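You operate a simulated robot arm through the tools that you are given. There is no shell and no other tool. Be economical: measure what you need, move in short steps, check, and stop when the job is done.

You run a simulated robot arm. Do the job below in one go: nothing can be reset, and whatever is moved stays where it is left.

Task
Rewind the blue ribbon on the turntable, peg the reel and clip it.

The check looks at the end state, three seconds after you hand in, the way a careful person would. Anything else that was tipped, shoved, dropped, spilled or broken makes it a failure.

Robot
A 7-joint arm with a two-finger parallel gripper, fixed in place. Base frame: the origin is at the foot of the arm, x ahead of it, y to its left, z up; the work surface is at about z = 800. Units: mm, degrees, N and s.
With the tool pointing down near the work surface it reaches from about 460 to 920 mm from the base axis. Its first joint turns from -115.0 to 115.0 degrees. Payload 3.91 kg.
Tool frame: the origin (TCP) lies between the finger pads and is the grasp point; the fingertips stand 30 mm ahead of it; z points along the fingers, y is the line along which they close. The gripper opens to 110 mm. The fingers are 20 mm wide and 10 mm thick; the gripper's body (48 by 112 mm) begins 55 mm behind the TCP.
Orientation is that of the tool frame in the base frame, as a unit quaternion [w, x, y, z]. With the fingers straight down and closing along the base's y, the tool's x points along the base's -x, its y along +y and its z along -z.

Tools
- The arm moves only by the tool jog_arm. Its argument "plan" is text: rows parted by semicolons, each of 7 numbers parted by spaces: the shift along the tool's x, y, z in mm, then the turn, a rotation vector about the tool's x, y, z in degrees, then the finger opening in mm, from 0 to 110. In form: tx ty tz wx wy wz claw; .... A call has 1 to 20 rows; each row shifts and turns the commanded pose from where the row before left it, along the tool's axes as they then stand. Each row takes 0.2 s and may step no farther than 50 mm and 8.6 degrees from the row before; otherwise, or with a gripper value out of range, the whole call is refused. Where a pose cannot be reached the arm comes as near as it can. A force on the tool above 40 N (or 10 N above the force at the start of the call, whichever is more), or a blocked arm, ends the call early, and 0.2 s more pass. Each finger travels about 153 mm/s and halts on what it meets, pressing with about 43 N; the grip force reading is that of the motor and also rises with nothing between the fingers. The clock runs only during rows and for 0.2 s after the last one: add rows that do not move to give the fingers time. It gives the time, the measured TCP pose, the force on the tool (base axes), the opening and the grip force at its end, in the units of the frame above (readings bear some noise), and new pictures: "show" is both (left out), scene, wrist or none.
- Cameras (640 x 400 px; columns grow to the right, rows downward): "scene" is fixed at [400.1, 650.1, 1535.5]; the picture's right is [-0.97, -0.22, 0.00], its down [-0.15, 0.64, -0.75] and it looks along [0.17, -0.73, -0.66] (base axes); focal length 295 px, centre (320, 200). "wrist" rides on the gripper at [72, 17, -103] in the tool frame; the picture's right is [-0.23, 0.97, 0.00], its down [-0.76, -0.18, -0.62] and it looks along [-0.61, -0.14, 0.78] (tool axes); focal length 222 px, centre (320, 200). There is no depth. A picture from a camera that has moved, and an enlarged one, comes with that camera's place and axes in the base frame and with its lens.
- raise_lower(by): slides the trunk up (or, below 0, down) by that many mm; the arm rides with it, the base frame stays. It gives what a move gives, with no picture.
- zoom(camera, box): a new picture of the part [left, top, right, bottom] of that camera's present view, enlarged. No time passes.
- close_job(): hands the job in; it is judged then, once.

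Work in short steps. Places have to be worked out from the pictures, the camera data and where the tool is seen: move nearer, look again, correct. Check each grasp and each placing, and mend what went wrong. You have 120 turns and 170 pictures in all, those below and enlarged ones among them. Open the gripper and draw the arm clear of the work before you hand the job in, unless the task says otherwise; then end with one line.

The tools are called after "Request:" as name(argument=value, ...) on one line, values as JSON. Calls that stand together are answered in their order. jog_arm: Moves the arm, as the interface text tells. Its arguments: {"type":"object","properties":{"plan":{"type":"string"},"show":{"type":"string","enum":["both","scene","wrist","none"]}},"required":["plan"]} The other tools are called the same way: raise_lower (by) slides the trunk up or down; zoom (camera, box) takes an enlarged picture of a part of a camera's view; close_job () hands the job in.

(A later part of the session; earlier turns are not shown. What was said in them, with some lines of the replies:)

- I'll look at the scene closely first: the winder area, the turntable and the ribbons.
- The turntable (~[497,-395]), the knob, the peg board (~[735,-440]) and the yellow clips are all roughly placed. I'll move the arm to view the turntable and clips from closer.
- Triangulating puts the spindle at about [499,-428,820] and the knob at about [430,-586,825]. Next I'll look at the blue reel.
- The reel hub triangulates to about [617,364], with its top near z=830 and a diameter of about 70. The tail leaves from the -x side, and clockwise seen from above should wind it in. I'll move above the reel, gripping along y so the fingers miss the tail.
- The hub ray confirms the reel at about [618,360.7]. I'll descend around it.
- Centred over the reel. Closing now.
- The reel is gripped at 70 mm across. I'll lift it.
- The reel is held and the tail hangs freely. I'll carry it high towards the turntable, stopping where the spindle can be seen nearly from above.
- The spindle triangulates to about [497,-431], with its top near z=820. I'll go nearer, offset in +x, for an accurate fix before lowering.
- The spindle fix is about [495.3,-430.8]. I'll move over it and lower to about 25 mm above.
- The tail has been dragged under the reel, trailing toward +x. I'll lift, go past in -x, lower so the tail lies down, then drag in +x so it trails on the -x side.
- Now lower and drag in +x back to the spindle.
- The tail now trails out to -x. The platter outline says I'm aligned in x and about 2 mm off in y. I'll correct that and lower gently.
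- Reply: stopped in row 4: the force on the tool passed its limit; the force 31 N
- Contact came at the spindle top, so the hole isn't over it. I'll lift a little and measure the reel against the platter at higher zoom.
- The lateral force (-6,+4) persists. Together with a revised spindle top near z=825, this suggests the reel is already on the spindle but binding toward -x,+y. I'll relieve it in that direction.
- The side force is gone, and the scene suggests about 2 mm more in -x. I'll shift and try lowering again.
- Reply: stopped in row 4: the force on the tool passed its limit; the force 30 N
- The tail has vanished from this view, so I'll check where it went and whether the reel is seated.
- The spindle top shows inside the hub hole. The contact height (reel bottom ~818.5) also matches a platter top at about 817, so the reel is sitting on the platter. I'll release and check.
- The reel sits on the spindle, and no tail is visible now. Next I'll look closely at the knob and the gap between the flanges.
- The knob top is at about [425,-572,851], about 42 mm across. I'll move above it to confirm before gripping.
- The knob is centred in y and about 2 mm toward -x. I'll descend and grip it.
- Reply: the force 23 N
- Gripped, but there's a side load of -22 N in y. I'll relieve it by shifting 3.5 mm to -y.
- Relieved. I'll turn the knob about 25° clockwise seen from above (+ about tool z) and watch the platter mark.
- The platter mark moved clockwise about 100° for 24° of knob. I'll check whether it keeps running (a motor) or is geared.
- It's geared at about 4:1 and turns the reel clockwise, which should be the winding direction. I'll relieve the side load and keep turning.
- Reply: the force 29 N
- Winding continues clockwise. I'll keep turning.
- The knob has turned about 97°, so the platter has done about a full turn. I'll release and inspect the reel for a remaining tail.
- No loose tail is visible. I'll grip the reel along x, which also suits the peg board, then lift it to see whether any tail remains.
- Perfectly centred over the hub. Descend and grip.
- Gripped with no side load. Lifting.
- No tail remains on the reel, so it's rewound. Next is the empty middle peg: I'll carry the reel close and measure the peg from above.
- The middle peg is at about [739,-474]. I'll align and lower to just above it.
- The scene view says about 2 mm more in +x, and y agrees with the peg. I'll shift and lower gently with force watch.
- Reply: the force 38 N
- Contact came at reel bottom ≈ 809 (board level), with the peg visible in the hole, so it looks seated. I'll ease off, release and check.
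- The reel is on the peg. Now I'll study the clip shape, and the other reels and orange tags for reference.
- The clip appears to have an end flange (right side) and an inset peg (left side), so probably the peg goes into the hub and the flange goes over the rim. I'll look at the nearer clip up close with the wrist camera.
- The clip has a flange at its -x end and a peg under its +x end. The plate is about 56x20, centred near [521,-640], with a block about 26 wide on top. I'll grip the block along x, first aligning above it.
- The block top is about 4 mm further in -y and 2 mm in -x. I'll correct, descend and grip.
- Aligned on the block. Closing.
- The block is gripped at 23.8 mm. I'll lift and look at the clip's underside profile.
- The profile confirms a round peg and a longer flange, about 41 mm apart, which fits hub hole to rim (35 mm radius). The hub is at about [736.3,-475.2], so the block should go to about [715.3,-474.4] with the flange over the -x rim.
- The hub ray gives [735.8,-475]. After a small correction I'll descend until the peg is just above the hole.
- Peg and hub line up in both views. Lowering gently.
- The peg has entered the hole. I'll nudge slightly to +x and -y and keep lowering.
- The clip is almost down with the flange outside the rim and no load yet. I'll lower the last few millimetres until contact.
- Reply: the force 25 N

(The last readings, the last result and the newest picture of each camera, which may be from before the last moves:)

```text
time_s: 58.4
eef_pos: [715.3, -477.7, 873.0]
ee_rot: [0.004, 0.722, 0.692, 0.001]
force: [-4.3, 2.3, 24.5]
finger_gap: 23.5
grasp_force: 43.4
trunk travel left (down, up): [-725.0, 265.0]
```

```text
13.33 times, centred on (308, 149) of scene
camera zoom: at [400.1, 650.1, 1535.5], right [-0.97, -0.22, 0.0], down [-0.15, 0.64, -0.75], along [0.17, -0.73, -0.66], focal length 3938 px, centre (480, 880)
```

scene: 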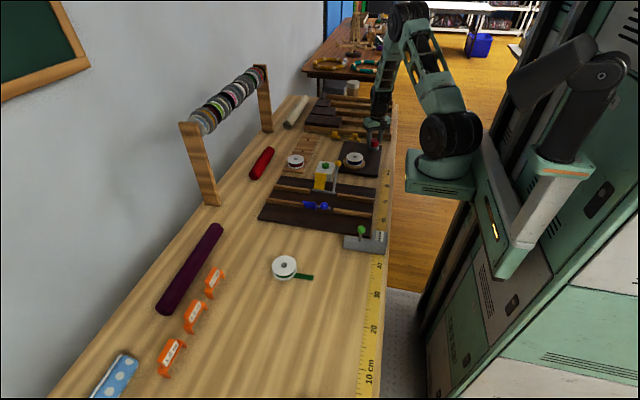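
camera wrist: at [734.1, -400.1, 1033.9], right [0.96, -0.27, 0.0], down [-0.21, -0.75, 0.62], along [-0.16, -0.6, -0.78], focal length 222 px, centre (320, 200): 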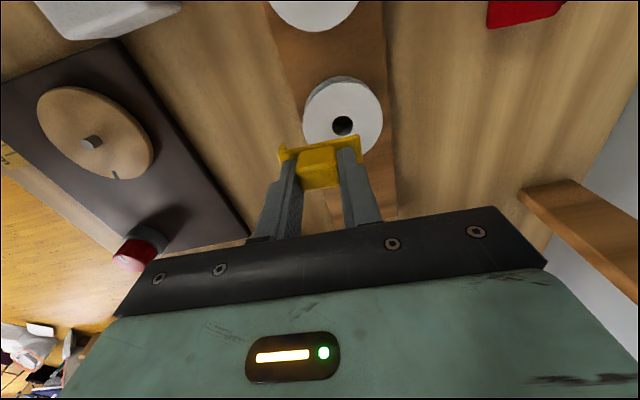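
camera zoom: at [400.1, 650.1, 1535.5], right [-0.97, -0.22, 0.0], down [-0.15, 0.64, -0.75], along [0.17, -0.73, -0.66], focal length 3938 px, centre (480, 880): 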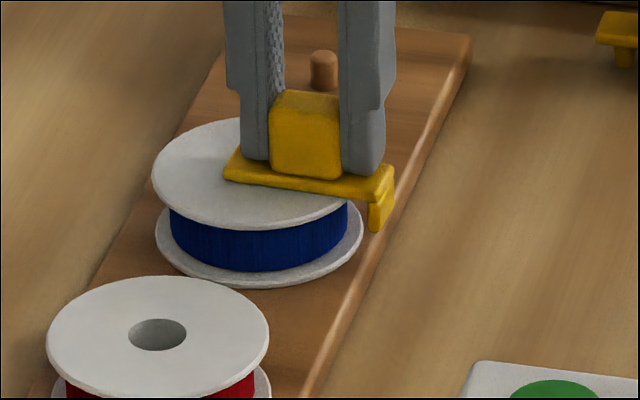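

The plate rests on the reel at the predicted height. I'll ease off, release and withdraw.

Request:
jog_arm(plan="0 0 -2 0 0 0 20; 0 0 0 0 0 0 28; 0 0 0 0 0 0 40; 0 0 0 0 0 0 55; 0 0 -20 0 0 0 55; 0 0 -40 0 0 0 55; 0 0 -40 0 0 0 55; 0 0 0 0 0 0 55", show="wrist")

Request:
zoom(camera="scene", box=[288, 134, 328, 164])

Request:
zoom(camera="wrist", box=[240, 60, 400, 200])

```text
time_s: 60.2
eef_pos: [712.1, -478.9, 972.0]
ee_rot: [0.002, 0.721, 0.693, -0.001]
force: [0.4, -0.4, -0.1]
finger_gap: 55.0
grasp_force: 0.1
trunk travel left (down, up): [-725.0, 265.0]
camera wrist: at [731.9, -406.2, 1074.2], right [0.96, -0.27, 0.0], down [-0.21, -0.75, 0.62], along [-0.16, -0.6, -0.78], focal length 222 px, centre (320, 200)
```

wrist: 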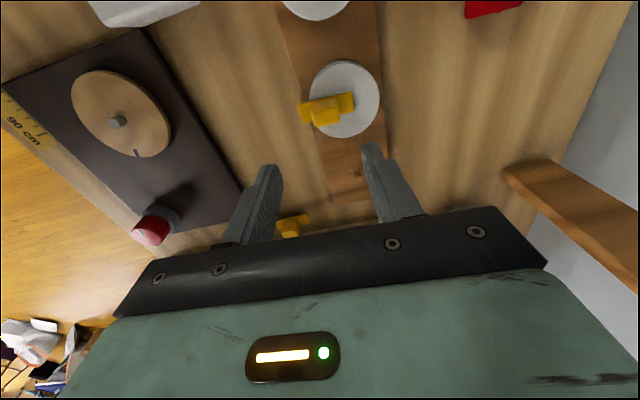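

```text
13.33 times, centred on (308, 149) of scene
camera zoom: at [400.1, 650.1, 1535.5], right [-0.97, -0.22, 0.0], down [-0.15, 0.64, -0.75], along [0.17, -0.73, -0.66], focal length 3938 px, centre (480, 880)
```

zoom: 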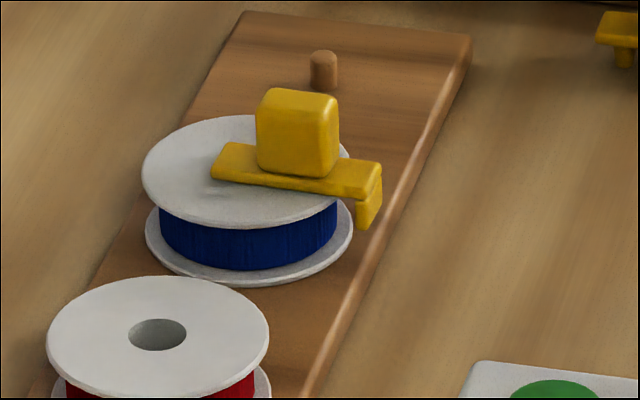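

```text
2.86 times, centred on (320, 130) of wrist
camera zoom: at [731.9, -406.2, 1074.2], right [0.96, -0.27, 0.0], down [-0.21, -0.75, 0.62], along [-0.16, -0.6, -0.78], focal length 635 px, centre (320, 400)
```

zoom: 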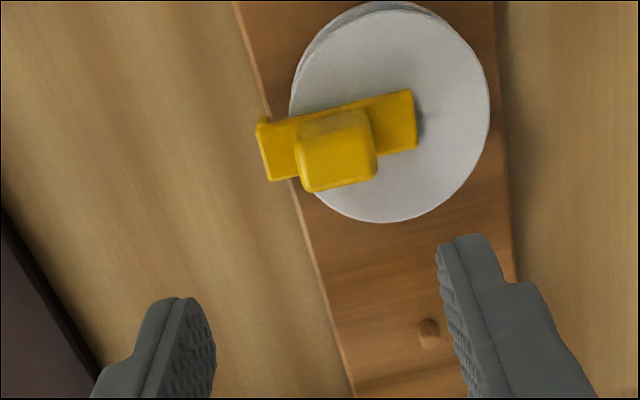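

The clip lies flat, with its peg in the hub and the flange over the rim. I'll withdraw the arm and do a final scene check.

Request:
jog_arm(plan="0 0 -45 0 0 0 80; 0 0 -40 0 0 0 100; 40 -15 -6 0 0 0 100; 40 -15 -6 0 0 0 100; 40 -15 -6 0 0 0 100; 40 -15 -6 0 0 0 100; 40 -15 -6 0 0 0 100; 40 -15 -6 0 0 0 100; 40 -15 -6 0 0 0 100; 40 -15 -6 0 0 0 100; 0 0 0 0 0 0 100; 0 0 0 0 0 0 100", show="scene")

Request:
zoom(camera="scene", box=[270, 110, 398, 206])

Request:
zoom(camera="scene", box=[288, 134, 328, 164])

```text
time_s: 62.8
eef_pos: [607.9, -150.1, 1104.5]
ee_rot: [0.003, 0.721, 0.693, 0.0]
force: [0.5, -0.2, 0.1]
finger_gap: 99.8
grasp_force: 0.0
trunk travel left (down, up): [-725.0, 265.0]
```

scene: 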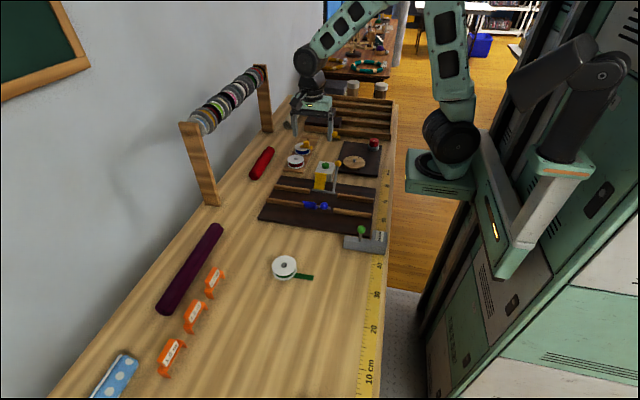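

```text
4.17 times, centred on (334, 158) of scene
camera zoom: at [400.1, 650.1, 1535.5], right [-0.97, -0.22, 0.0], down [-0.15, 0.64, -0.75], along [0.17, -0.73, -0.66], focal length 1231 px, centre (262, 375)
```

zoom: 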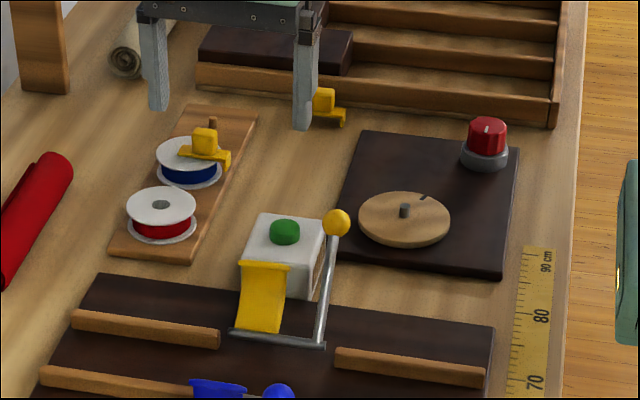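

```text
13.33 times, centred on (308, 149) of scene
camera zoom: at [400.1, 650.1, 1535.5], right [-0.97, -0.22, 0.0], down [-0.15, 0.64, -0.75], along [0.17, -0.73, -0.66], focal length 3938 px, centre (480, 880)
```

zoom: 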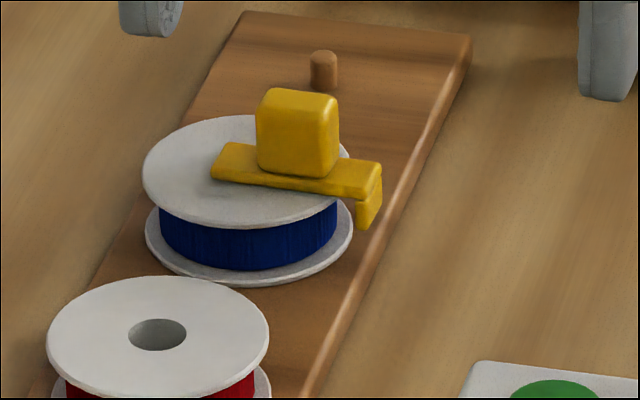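

The reel is wound with no loose tail, sits on its peg with the clip on, and nothing else looks disturbed. Handing in.

Request:
close_job()

```text
The job is handed in.
```

The blue ribbon is rewound with no loose tail showing; its reel is on the middle peg with a yellow clip fitted, and the job is handed in. The tail had already gone from view when the reel went onto the turntable, before I turned it about one full turn.
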